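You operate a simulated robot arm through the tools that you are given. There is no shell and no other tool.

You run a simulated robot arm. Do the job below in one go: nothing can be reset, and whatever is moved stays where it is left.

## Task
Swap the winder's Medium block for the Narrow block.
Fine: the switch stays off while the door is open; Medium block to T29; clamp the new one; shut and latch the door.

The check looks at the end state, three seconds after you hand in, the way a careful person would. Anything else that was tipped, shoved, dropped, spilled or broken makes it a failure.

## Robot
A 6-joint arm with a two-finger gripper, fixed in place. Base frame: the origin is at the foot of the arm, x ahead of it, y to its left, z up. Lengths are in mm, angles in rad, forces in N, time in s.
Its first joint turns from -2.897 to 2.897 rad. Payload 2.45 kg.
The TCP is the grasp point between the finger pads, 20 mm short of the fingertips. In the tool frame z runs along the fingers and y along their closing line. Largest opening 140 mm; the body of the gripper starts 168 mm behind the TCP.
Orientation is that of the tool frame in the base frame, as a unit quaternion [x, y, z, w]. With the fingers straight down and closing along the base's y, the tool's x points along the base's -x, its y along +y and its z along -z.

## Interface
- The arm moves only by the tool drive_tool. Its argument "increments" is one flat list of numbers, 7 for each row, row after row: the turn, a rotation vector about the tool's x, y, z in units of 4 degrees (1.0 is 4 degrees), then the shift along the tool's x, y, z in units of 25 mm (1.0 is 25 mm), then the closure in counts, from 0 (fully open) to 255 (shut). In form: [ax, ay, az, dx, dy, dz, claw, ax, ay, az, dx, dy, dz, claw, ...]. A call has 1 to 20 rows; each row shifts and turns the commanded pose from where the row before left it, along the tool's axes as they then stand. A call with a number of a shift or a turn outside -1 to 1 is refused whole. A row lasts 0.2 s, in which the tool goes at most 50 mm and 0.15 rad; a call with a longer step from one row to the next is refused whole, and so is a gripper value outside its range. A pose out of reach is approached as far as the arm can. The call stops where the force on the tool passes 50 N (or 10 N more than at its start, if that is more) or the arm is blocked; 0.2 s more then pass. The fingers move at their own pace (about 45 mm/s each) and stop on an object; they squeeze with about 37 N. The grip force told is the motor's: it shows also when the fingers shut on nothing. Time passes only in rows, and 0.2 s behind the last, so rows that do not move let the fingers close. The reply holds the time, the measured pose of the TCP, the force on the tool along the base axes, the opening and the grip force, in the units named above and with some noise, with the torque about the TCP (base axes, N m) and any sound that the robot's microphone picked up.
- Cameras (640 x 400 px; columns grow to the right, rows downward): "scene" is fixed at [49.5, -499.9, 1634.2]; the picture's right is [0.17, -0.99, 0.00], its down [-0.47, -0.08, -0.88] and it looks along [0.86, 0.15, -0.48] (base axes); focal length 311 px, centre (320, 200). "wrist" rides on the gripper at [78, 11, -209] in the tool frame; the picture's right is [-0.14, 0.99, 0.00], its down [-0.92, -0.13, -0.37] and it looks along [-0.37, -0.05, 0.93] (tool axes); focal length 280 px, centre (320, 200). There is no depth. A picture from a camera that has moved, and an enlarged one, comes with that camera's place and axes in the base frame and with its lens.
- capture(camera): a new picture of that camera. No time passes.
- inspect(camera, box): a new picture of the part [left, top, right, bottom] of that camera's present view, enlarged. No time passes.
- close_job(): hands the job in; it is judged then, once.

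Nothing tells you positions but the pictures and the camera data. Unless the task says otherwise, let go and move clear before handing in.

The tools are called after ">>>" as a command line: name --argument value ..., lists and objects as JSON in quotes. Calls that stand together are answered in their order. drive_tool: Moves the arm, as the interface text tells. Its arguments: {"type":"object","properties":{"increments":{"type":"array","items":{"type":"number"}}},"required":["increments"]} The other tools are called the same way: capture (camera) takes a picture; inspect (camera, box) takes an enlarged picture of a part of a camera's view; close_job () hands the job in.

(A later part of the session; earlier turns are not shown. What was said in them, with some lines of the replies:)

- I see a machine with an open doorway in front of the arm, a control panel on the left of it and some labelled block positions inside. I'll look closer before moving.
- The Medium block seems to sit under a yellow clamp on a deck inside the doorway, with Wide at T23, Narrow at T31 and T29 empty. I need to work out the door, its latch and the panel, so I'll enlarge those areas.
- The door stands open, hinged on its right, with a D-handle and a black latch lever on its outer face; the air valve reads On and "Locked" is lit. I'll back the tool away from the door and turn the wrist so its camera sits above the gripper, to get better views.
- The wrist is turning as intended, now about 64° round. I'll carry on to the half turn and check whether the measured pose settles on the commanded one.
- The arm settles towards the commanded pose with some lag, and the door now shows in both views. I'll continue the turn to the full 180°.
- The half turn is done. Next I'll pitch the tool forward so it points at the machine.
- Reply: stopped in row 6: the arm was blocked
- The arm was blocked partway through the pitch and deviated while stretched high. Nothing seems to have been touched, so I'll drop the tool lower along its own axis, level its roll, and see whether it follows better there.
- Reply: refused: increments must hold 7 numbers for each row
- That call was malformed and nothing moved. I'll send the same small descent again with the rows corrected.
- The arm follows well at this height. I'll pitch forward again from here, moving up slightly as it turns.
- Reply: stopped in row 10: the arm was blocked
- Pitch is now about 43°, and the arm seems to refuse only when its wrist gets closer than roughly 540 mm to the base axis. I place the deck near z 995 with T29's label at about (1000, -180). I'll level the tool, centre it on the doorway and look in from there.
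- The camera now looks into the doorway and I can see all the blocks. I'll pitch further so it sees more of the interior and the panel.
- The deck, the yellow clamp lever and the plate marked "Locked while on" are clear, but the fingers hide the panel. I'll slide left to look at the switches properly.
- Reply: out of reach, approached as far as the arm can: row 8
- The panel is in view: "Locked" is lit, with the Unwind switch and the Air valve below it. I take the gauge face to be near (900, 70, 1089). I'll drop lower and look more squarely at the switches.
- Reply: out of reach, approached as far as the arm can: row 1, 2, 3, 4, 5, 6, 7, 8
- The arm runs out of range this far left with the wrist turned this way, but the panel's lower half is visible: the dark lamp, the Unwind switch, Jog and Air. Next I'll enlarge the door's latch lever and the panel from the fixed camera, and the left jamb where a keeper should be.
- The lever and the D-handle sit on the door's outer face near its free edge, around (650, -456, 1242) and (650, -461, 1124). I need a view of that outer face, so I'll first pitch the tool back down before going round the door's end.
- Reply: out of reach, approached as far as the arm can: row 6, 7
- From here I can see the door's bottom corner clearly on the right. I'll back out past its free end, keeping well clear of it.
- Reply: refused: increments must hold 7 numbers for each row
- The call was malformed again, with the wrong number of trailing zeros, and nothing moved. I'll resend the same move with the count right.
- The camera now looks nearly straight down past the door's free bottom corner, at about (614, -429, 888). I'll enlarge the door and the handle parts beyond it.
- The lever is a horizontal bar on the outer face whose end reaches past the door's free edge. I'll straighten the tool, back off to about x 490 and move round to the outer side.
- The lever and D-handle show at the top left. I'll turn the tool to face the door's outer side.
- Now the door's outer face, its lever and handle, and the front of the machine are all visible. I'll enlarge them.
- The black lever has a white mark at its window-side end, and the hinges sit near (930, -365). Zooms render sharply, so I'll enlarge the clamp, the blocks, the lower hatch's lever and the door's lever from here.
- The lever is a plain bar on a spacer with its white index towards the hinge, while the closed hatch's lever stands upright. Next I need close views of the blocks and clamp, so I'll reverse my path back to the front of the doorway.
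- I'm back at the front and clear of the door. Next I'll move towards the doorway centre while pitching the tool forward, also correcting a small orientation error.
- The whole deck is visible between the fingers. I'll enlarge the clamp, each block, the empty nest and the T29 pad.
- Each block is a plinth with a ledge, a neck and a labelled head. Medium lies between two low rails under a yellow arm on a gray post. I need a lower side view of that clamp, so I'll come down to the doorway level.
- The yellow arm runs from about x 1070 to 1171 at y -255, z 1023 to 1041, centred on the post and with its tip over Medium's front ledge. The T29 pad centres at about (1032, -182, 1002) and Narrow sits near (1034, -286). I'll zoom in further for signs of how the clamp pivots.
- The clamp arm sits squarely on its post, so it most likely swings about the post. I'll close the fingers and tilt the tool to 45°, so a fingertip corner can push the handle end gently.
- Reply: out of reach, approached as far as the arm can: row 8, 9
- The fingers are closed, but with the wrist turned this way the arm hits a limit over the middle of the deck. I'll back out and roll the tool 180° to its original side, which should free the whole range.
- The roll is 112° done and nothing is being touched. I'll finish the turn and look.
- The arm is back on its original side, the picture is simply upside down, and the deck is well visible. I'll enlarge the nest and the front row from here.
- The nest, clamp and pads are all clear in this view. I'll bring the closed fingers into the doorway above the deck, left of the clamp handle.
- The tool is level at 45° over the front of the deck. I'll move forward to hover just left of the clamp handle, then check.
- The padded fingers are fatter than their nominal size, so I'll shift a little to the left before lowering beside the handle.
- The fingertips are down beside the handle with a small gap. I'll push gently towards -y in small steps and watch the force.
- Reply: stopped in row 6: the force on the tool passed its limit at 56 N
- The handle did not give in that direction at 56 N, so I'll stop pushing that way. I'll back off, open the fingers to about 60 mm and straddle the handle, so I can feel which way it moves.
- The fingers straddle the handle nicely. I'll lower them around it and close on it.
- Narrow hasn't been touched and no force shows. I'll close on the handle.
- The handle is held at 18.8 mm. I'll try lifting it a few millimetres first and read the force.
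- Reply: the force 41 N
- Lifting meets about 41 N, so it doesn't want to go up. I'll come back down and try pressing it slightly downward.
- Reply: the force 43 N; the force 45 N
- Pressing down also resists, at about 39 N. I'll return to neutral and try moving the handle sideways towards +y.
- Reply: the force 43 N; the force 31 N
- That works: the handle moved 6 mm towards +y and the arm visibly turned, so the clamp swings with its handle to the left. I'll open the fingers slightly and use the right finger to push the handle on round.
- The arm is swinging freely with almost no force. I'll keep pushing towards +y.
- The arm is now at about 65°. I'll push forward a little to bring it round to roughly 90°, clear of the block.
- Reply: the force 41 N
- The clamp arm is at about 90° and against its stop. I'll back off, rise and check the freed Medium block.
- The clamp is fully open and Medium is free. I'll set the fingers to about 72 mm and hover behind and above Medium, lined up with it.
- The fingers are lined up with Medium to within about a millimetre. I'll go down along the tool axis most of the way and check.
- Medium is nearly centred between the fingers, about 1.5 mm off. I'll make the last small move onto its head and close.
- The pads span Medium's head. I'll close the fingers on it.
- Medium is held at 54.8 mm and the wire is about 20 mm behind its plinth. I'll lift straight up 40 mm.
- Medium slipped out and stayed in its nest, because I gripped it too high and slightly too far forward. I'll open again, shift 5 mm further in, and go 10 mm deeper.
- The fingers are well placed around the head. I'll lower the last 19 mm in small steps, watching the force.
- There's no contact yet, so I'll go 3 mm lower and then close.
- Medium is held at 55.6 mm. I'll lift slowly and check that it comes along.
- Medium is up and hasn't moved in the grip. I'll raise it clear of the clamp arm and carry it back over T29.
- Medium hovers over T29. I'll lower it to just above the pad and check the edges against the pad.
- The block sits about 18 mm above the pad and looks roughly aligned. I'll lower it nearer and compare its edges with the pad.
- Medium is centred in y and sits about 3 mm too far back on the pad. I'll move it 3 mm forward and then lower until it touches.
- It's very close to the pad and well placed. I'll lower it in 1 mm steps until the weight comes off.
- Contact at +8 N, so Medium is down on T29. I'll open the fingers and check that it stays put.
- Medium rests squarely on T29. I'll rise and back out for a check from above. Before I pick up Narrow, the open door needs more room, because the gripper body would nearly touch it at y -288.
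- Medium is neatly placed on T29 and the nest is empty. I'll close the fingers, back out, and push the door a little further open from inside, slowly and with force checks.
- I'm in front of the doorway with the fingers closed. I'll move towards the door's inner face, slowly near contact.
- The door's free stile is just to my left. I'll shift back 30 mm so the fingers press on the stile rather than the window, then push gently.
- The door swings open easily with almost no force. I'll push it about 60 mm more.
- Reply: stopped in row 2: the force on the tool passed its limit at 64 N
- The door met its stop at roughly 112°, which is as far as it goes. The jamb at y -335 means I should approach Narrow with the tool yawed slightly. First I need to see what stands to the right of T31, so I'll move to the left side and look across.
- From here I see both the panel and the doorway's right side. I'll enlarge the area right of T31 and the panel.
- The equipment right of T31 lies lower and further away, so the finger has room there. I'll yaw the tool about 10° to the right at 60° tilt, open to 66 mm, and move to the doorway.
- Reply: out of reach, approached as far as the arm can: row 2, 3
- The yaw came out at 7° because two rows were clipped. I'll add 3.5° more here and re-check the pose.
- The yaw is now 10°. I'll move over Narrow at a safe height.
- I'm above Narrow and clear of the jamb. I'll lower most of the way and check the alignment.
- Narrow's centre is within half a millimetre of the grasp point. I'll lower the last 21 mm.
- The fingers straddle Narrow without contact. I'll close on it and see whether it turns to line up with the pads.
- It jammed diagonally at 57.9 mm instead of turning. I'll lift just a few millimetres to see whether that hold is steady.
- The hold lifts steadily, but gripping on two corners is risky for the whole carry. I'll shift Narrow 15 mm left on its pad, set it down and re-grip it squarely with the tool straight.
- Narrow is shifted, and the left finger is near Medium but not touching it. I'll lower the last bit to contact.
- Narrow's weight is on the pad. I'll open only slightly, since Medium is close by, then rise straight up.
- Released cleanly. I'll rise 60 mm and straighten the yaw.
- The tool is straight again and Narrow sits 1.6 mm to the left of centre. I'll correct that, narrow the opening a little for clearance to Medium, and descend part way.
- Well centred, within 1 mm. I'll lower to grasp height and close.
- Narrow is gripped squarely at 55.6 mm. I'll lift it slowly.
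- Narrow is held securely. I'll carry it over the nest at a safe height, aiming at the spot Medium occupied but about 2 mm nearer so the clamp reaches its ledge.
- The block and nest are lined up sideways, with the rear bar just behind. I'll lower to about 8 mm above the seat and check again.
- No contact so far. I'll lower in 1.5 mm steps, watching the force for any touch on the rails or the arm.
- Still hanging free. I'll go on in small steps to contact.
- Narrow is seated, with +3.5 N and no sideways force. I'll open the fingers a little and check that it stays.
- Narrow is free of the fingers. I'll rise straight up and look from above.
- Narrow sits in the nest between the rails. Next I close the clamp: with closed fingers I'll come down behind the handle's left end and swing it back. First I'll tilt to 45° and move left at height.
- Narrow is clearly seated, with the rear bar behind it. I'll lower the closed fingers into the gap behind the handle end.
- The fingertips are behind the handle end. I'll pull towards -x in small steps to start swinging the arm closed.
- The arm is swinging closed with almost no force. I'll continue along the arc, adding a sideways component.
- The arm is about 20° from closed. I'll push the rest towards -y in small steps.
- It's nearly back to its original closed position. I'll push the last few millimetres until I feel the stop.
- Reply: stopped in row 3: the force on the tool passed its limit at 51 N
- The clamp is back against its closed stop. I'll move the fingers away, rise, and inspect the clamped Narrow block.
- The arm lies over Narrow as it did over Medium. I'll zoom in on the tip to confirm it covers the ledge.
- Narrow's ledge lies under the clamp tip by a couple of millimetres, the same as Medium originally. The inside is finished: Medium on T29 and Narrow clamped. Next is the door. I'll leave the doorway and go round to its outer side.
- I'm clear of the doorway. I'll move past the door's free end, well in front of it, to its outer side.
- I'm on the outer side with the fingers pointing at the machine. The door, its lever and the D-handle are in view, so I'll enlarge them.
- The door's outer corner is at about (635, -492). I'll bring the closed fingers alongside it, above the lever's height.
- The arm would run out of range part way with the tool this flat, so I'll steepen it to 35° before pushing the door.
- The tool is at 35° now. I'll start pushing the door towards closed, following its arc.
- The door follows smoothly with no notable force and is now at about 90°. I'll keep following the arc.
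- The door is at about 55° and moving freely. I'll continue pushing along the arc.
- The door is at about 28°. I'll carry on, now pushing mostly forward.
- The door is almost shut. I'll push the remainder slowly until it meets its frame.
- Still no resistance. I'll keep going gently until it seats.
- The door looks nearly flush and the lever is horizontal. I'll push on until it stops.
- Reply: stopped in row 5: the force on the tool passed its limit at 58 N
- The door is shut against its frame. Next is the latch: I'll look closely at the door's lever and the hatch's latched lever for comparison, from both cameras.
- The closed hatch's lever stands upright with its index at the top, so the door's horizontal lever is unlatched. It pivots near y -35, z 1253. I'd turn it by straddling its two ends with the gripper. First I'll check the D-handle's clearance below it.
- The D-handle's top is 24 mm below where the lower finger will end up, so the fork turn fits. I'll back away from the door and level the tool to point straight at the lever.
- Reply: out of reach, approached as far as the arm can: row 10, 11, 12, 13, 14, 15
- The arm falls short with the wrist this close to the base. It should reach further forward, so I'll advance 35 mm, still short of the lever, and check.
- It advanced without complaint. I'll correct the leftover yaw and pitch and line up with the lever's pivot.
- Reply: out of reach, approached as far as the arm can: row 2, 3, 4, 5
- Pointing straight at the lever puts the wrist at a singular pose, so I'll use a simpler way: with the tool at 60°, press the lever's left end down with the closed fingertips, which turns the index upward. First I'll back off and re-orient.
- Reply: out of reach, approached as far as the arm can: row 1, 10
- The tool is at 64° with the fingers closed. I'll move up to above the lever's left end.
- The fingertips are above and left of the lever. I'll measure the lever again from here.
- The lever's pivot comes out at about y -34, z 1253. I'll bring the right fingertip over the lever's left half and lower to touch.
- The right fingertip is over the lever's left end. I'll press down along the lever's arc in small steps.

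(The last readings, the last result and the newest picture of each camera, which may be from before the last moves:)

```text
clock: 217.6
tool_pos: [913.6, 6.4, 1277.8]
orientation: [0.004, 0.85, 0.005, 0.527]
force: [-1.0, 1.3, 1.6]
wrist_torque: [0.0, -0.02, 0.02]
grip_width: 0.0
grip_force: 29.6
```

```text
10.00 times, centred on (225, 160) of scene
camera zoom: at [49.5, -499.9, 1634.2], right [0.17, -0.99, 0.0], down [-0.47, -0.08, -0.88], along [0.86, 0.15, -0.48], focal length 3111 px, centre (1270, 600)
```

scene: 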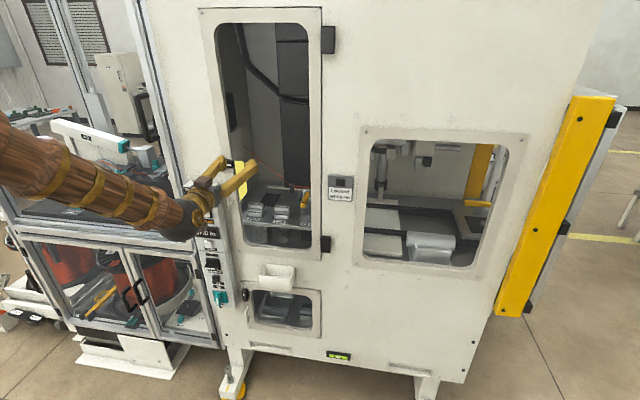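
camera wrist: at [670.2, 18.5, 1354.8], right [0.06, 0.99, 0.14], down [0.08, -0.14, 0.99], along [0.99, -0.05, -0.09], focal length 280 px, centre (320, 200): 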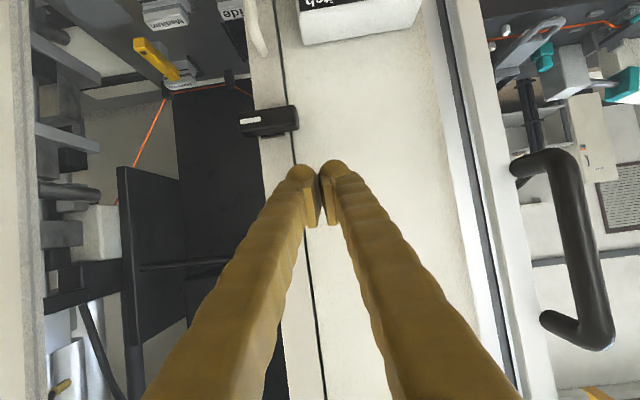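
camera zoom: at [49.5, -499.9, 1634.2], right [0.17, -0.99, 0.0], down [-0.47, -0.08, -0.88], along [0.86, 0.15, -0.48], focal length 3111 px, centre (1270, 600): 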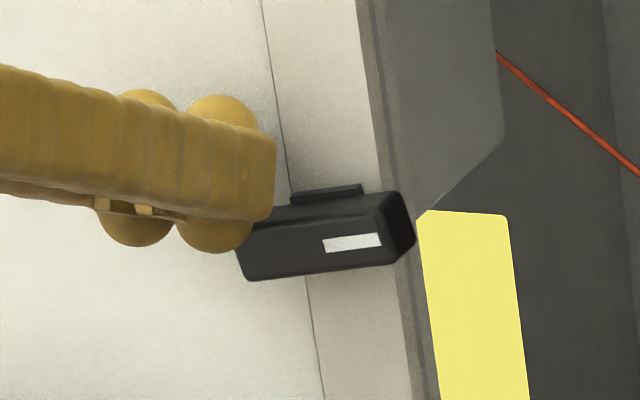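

It turns: the index end is rising and the force is only about 2 N. I'll keep pressing down along the arc.

>>> drive_tool --increments '[0, 0, 0, 0.072, 0.01, 0.036, 255, 0, 0, 0, 0.072, 0.01, 0.036, 255, 0, 0, 0, 0.072, 0.01, 0.036, 255, 0, 0, 0, 0.072, 0, 0.036, 255, 0, 0, 0, 0.072, 0, 0.036, 255, 0, 0, 0, 0.072, 0, 0.036, 255, 0, 0, 0, 0.072, 0, 0.036, 255, 0, 0, 0, 0.072, 0, 0.036, 255]'

>>> inspect --camera "wrist" --box '[240, 80, 400, 200]'

>>> inspect --camera "scene" --box '[200, 140, 250, 180]'

```text
clock: 219.4
tool_pos: [914.0, 7.6, 1259.9]
orientation: [0.006, 0.85, 0.004, 0.527]
force: [-0.1, -0.5, 0.8]
wrist_torque: [-0.01, 0.01, 0.0]
grip_width: 0.0
grip_force: 29.6
```

```text
3.33 times, centred on (320, 140) of wrist
camera zoom: at [691.9, 18.6, 1283.6], right [0.06, 0.99, 0.14], down [0.08, -0.14, 0.99], along [0.99, -0.05, -0.09], focal length 935 px, centre (320, 400)
```

zoom: 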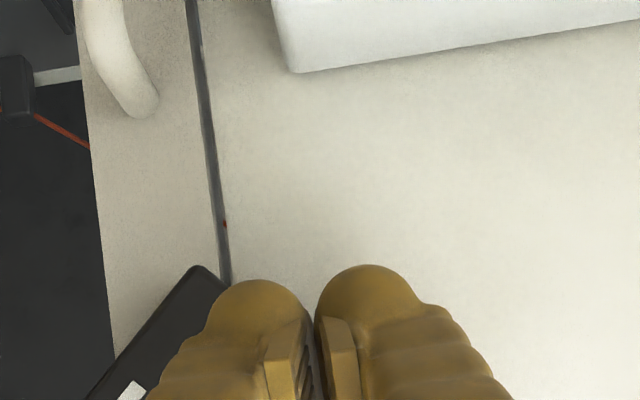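

```text
10.00 times, centred on (225, 160) of scene
camera zoom: at [49.5, -499.9, 1634.2], right [0.17, -0.99, 0.0], down [-0.47, -0.08, -0.88], along [0.86, 0.15, -0.48], focal length 3111 px, centre (1270, 600)
```

zoom: 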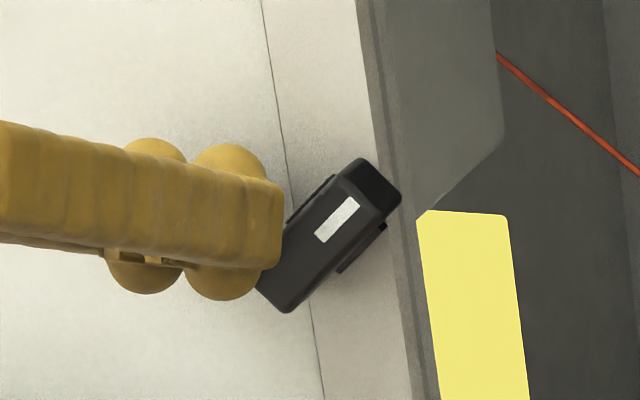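

The lever is at about 50°. I'll continue, adding a push to the right.

>>> drive_tool --increments '[0, 0, 0, 0.072, -0.01, 0.036, 255, 0, 0, 0, 0.072, -0.01, 0.036, 255, 0, 0, 0, 0.072, -0.01, 0.036, 255, 0, 0, 0, 0.072, -0.02, 0.036, 255, 0, 0, 0, 0.072, -0.03, 0.036, 255, 0, 0, 0, 0.063, -0.05, 0.031, 255, 0, 0, 0, 0.063, -0.05, 0.031, 255, 0, 0, 0, 0.05, -0.06, 0.025, 255]'

>>> inspect --camera "wrist" --box '[240, 80, 400, 200]'

>>> inspect --camera "scene" --box '[200, 140, 250, 180]'

```text
clock: 221.2
tool_pos: [912.5, 1.6, 1246.2]
orientation: [0.004, 0.85, 0.005, 0.527]
force: [-0.8, 4.4, 0.0]
wrist_torque: [-0.06, 0.0, 0.06]
grip_width: 0.1
grip_force: 29.9
```

```text
3.33 times, centred on (320, 140) of wrist
camera zoom: at [691.8, 13.3, 1268.8], right [0.06, 0.99, 0.14], down [0.08, -0.14, 0.99], along [0.99, -0.05, -0.09], focal length 935 px, centre (320, 400)
```

zoom: 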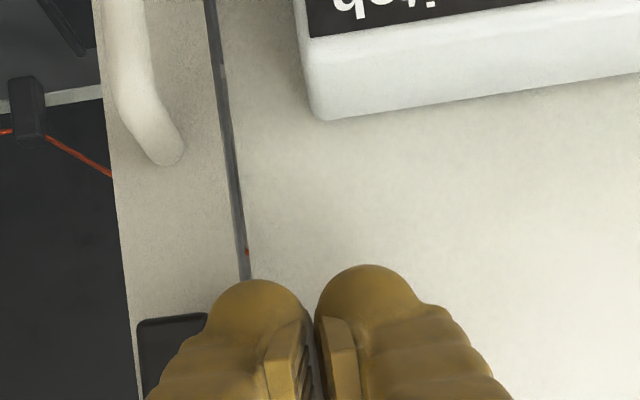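

```text
10.00 times, centred on (225, 160) of scene
camera zoom: at [49.5, -499.9, 1634.2], right [0.17, -0.99, 0.0], down [-0.47, -0.08, -0.88], along [0.86, 0.15, -0.48], focal length 3111 px, centre (1270, 600)
```

zoom: 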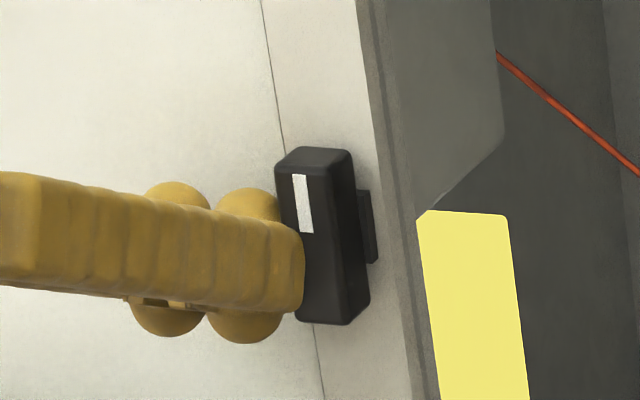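

The lever now stands upright with its index at the top, just like the hatch's. I'll press a touch more to be sure it's at its stop.

>>> drive_tool --increments '[0, 0, 0, 0, -0.06, 0, 255, 0, 0, 0, 0, -0.06, 0, 255, 0, 0, 0, 0, 0, 0, 255]'

>>> inspect --camera "scene" --box '[200, 140, 250, 180]'

```text
clock: 222.1
tool_pos: [913.3, 2.1, 1245.7]
orientation: [0.004, 0.85, 0.005, 0.527]
force: [-3.1, 15.4, 0.5]
wrist_torque: [-0.09, 0.06, 0.05]
grip_width: 0.0
grip_force: 29.0
stopped in row 3: the force on the tool passed its limit at 51 N (the readings are from after the stop); the commanded pose is now the measured one
```

```text
10.00 times, centred on (225, 160) of scene
camera zoom: at [49.5, -499.9, 1634.2], right [0.17, -0.99, 0.0], down [-0.47, -0.08, -0.88], along [0.86, 0.15, -0.48], focal length 3111 px, centre (1270, 600)
```

zoom: 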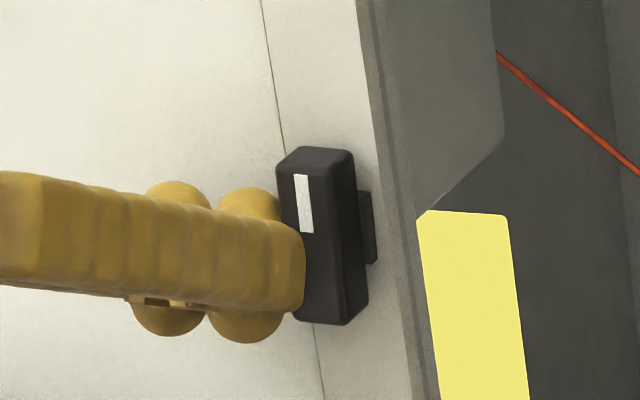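

The lever is against its stop, upright. I'll move clear and check the whole scene: door gap, lever, panel and blocks.

>>> drive_tool --increments '[0, 0, 0, 0, 0.4, 0, 255, 0, 0, 0, 0, 0.2, -0.8, 255, 0, 0, 0, 0, 0, -1, 255, 0, 0, 0, 0, 0, -1, 255, 0, 0, 0, -0.3, 0, -0.8, 255, 0, 0, 0, 0, 0, 0, 255, 0, 0, 0, 0, 0, 0, 255]'

>>> capture --camera "scene"

>>> capture --camera "wrist"

>>> inspect --camera "scene" --box '[180, 130, 340, 250]'

>>> inspect --camera "scene" --box '[190, 0, 340, 110]'

```text
clock: 223.7
tool_pos: [837.6, 15.1, 1287.8]
orientation: [0.004, 0.85, 0.005, 0.528]
force: [-0.8, -0.1, 0.8]
wrist_torque: [-0.02, 0.05, -0.03]
grip_width: 0.1
grip_force: 29.7
out of reach, approached as far as the arm can: row 5
```

```text
taken
```

scene: 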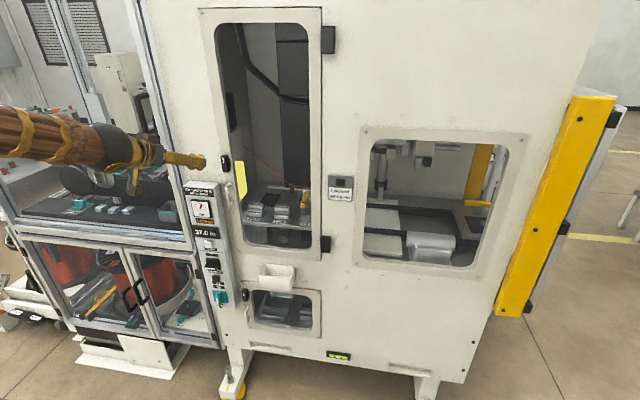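

```text
taken
camera wrist: at [617.6, 25.9, 1311.5], right [0.06, 0.99, 0.14], down [0.08, -0.14, 0.99], along [1.0, -0.05, -0.09], focal length 280 px, centre (320, 200)
```

wrist: 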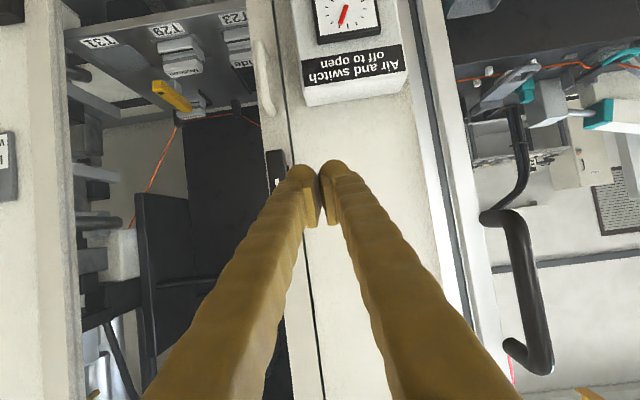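

```text
3.33 times, centred on (260, 190) of scene
camera zoom: at [49.5, -499.9, 1634.2], right [0.17, -0.99, 0.0], down [-0.47, -0.08, -0.88], along [0.86, 0.15, -0.48], focal length 1037 px, centre (520, 233)
```

zoom: 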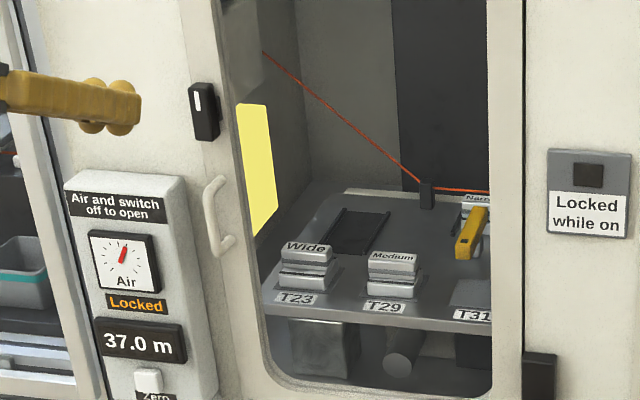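

```text
3.64 times, centred on (265, 55) of scene
camera zoom: at [49.5, -499.9, 1634.2], right [0.17, -0.99, 0.0], down [-0.47, -0.08, -0.88], along [0.86, 0.15, -0.48], focal length 1131 px, centre (520, 727)
```

zoom: 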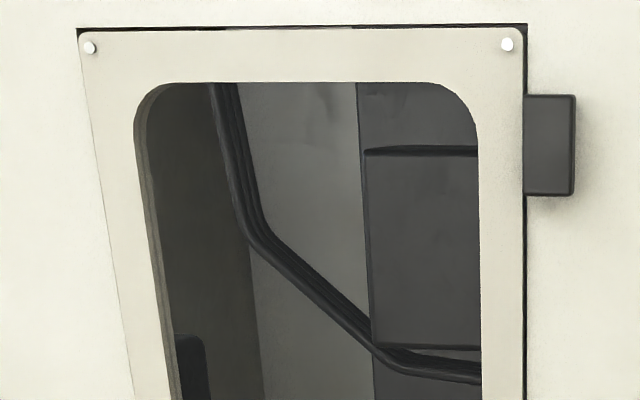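

The door looks flush, the lever is upright, Medium is on T29 and Narrow is clamped. I'll zoom in on the free edge, the lever, the panel switches and the clamp for a final check.

>>> inspect --camera "scene" --box '[205, 145, 255, 185]'

>>> inspect --camera "scene" --box '[190, 230, 250, 310]'

>>> inspect --camera "scene" --box '[225, 225, 335, 265]'

>>> inspect --camera "scene" --box '[255, 175, 330, 225]'

>>> inspect --camera "wrist" --box '[240, 60, 340, 180]'

```text
10.00 times, centred on (230, 165) of scene
camera zoom: at [49.5, -499.9, 1634.2], right [0.17, -0.99, 0.0], down [-0.47, -0.08, -0.88], along [0.86, 0.15, -0.48], focal length 3111 px, centre (1220, 550)
```

zoom: 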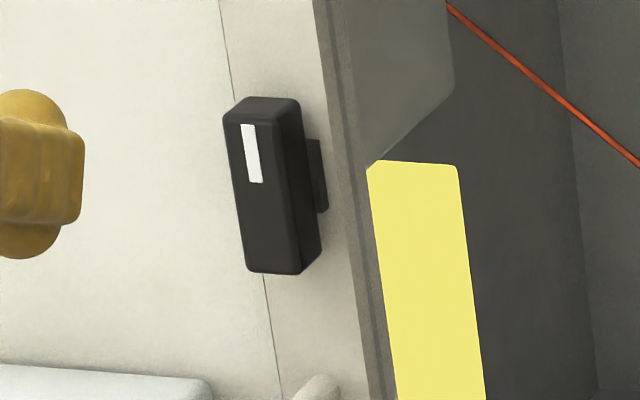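

```text
5.00 times, centred on (220, 270) of scene
camera zoom: at [49.5, -499.9, 1634.2], right [0.17, -0.99, 0.0], down [-0.47, -0.08, -0.88], along [0.86, 0.15, -0.48], focal length 1556 px, centre (820, -150)
```

zoom: 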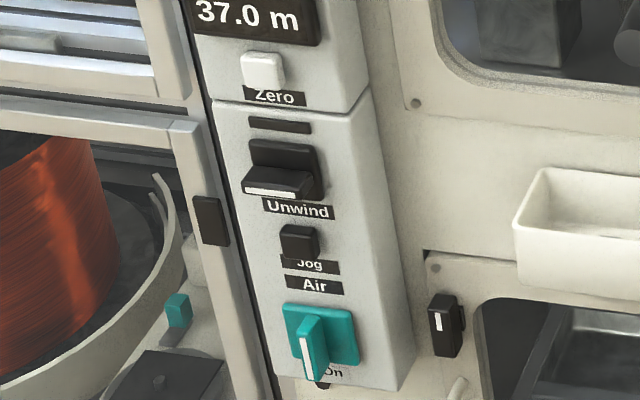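

```text
5.82 times, centred on (280, 245) of scene
camera zoom: at [49.5, -499.9, 1634.2], right [0.17, -0.99, 0.0], down [-0.47, -0.08, -0.88], along [0.86, 0.15, -0.48], focal length 1810 px, centre (553, -62)
```

zoom: 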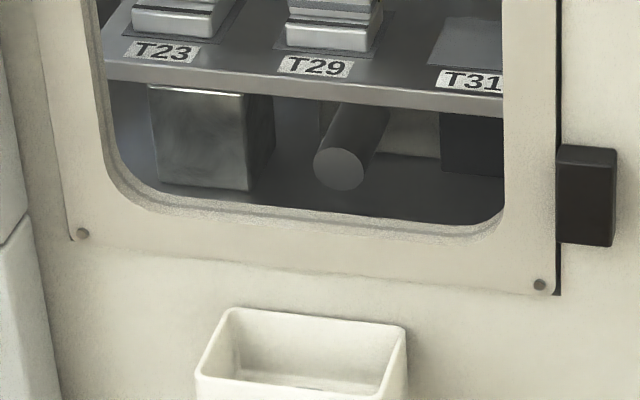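

```text
8.00 times, centred on (292, 200) of scene
camera zoom: at [49.5, -499.9, 1634.2], right [0.17, -0.99, 0.0], down [-0.47, -0.08, -0.88], along [0.86, 0.15, -0.48], focal length 2489 px, centre (540, 200)
```

zoom: 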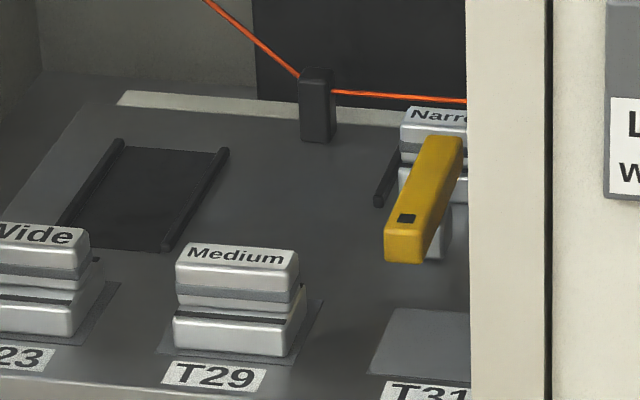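

```text
3.33 times, centred on (290, 120) of wrist
camera zoom: at [617.6, 25.9, 1311.5], right [0.06, 0.99, 0.14], down [0.08, -0.14, 0.99], along [1.0, -0.05, -0.09], focal length 935 px, centre (420, 467)
```

zoom: 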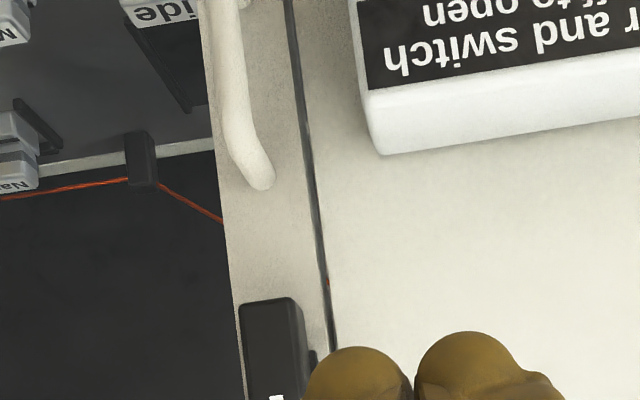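

Everything matches: the switch lamp is dark, Air is untouched, Medium is on T29, Narrow is clamped, and the door is shut with its lever upright. I'll move the arm well clear before handing in.

>>> drive_tool --increments '[0, 1, 0, -0.133, -0.1, -0.525, 255, 0, 1, 0, -0.133, -0.1, -0.525, 255, 0, 1, 0, -0.133, -0.2, -0.525, 255, 0, 1, 0, -0.133, -0.2, -0.525, 255, 0, 1, 0, -0.133, -0.25, -0.525, 255, 0, 1, 0, -0.133, -0.25, -0.525, 255, 0, 1, 0, -0.133, -0.25, -0.525, 255, 0, 1, 0, -0.133, -0.25, -0.525, 255, 0, 0, 0, 0, 0, 0, 255, 0, 0, 0, 0, 0, 0, 255]'

>>> capture --camera "scene"

>>> capture --camera "wrist"

>>> inspect --camera "scene" --box '[180, 140, 340, 260]'

```text
clock: 225.9
tool_pos: [789.0, -18.2, 1367.3]
orientation: [-0.003, 0.952, 0.011, 0.306]
force: [0.5, -0.9, 0.2]
wrist_torque: [0.03, 0.0, 0.0]
grip_width: 0.3
grip_force: 29.4
out of reach, approached as far as the arm can: row 1, 2
```

```text
taken
```

scene: 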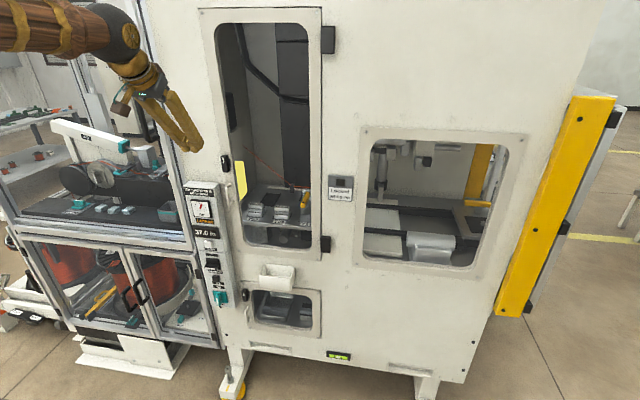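

```text
taken
camera wrist: at [604.1, -11.4, 1491.0], right [0.1, 0.99, 0.1], down [0.54, -0.14, 0.83], along [0.84, -0.03, -0.54], focal length 280 px, centre (320, 200)
```

wrist: 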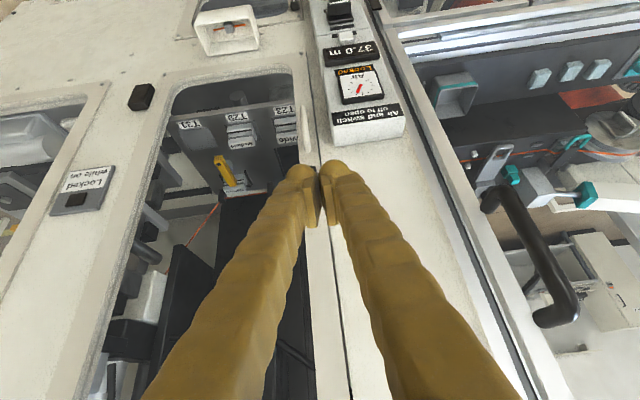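

```text
3.33 times, centred on (260, 200) of scene
camera zoom: at [49.5, -499.9, 1634.2], right [0.17, -0.99, 0.0], down [-0.47, -0.08, -0.88], along [0.86, 0.15, -0.48], focal length 1037 px, centre (520, 200)
```

zoom: 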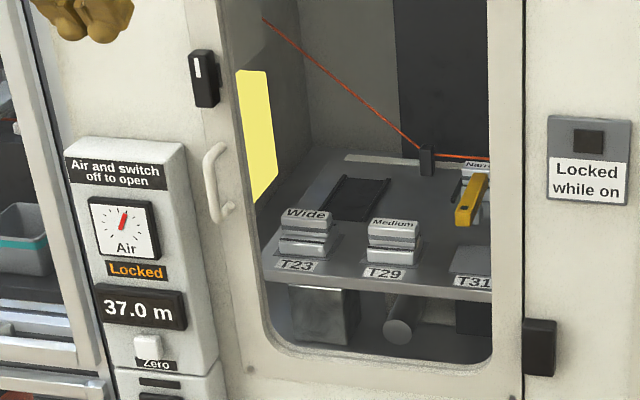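

The arm is clear. Medium rests on T29, Narrow is clamped in the winder, Wide is untouched, the door is shut with its lever upright, and the switch and air were never touched. I'm handing the job in.

>>> close_job

```text
The job is handed in.
```

I swapped the winder's Medium block for the Narrow block and handed the job in. No result came back, so what follows is what I saw in the final pictures.

- **Medium block:** it rests on the T29 pad. Wide was not moved, and T31 is now empty.
- **Narrow block:** it sits in the winder's nest. The yellow clamp arm is back at its closed stop, and its tip covers the block's front ledge by only about 2 mm. I measured about the same overlap on Medium before the swap.
- **Door:** it is shut against its frame, and the lever is turned upright to its stop. I took upright as latched because the closed hatch's lever below stands the same way. I did not pull on the door to test it.
- **Switch:** I never touched it, and its lamp stayed dark while the door was open. The air valve was already on, and I left it on.

The first grip on Medium slipped as I lifted, but the block stayed in its nest and came out on the second try. I also pushed the door further open to its stop to make room for the gripper, and set Narrow down once on its pad to grip it straight.
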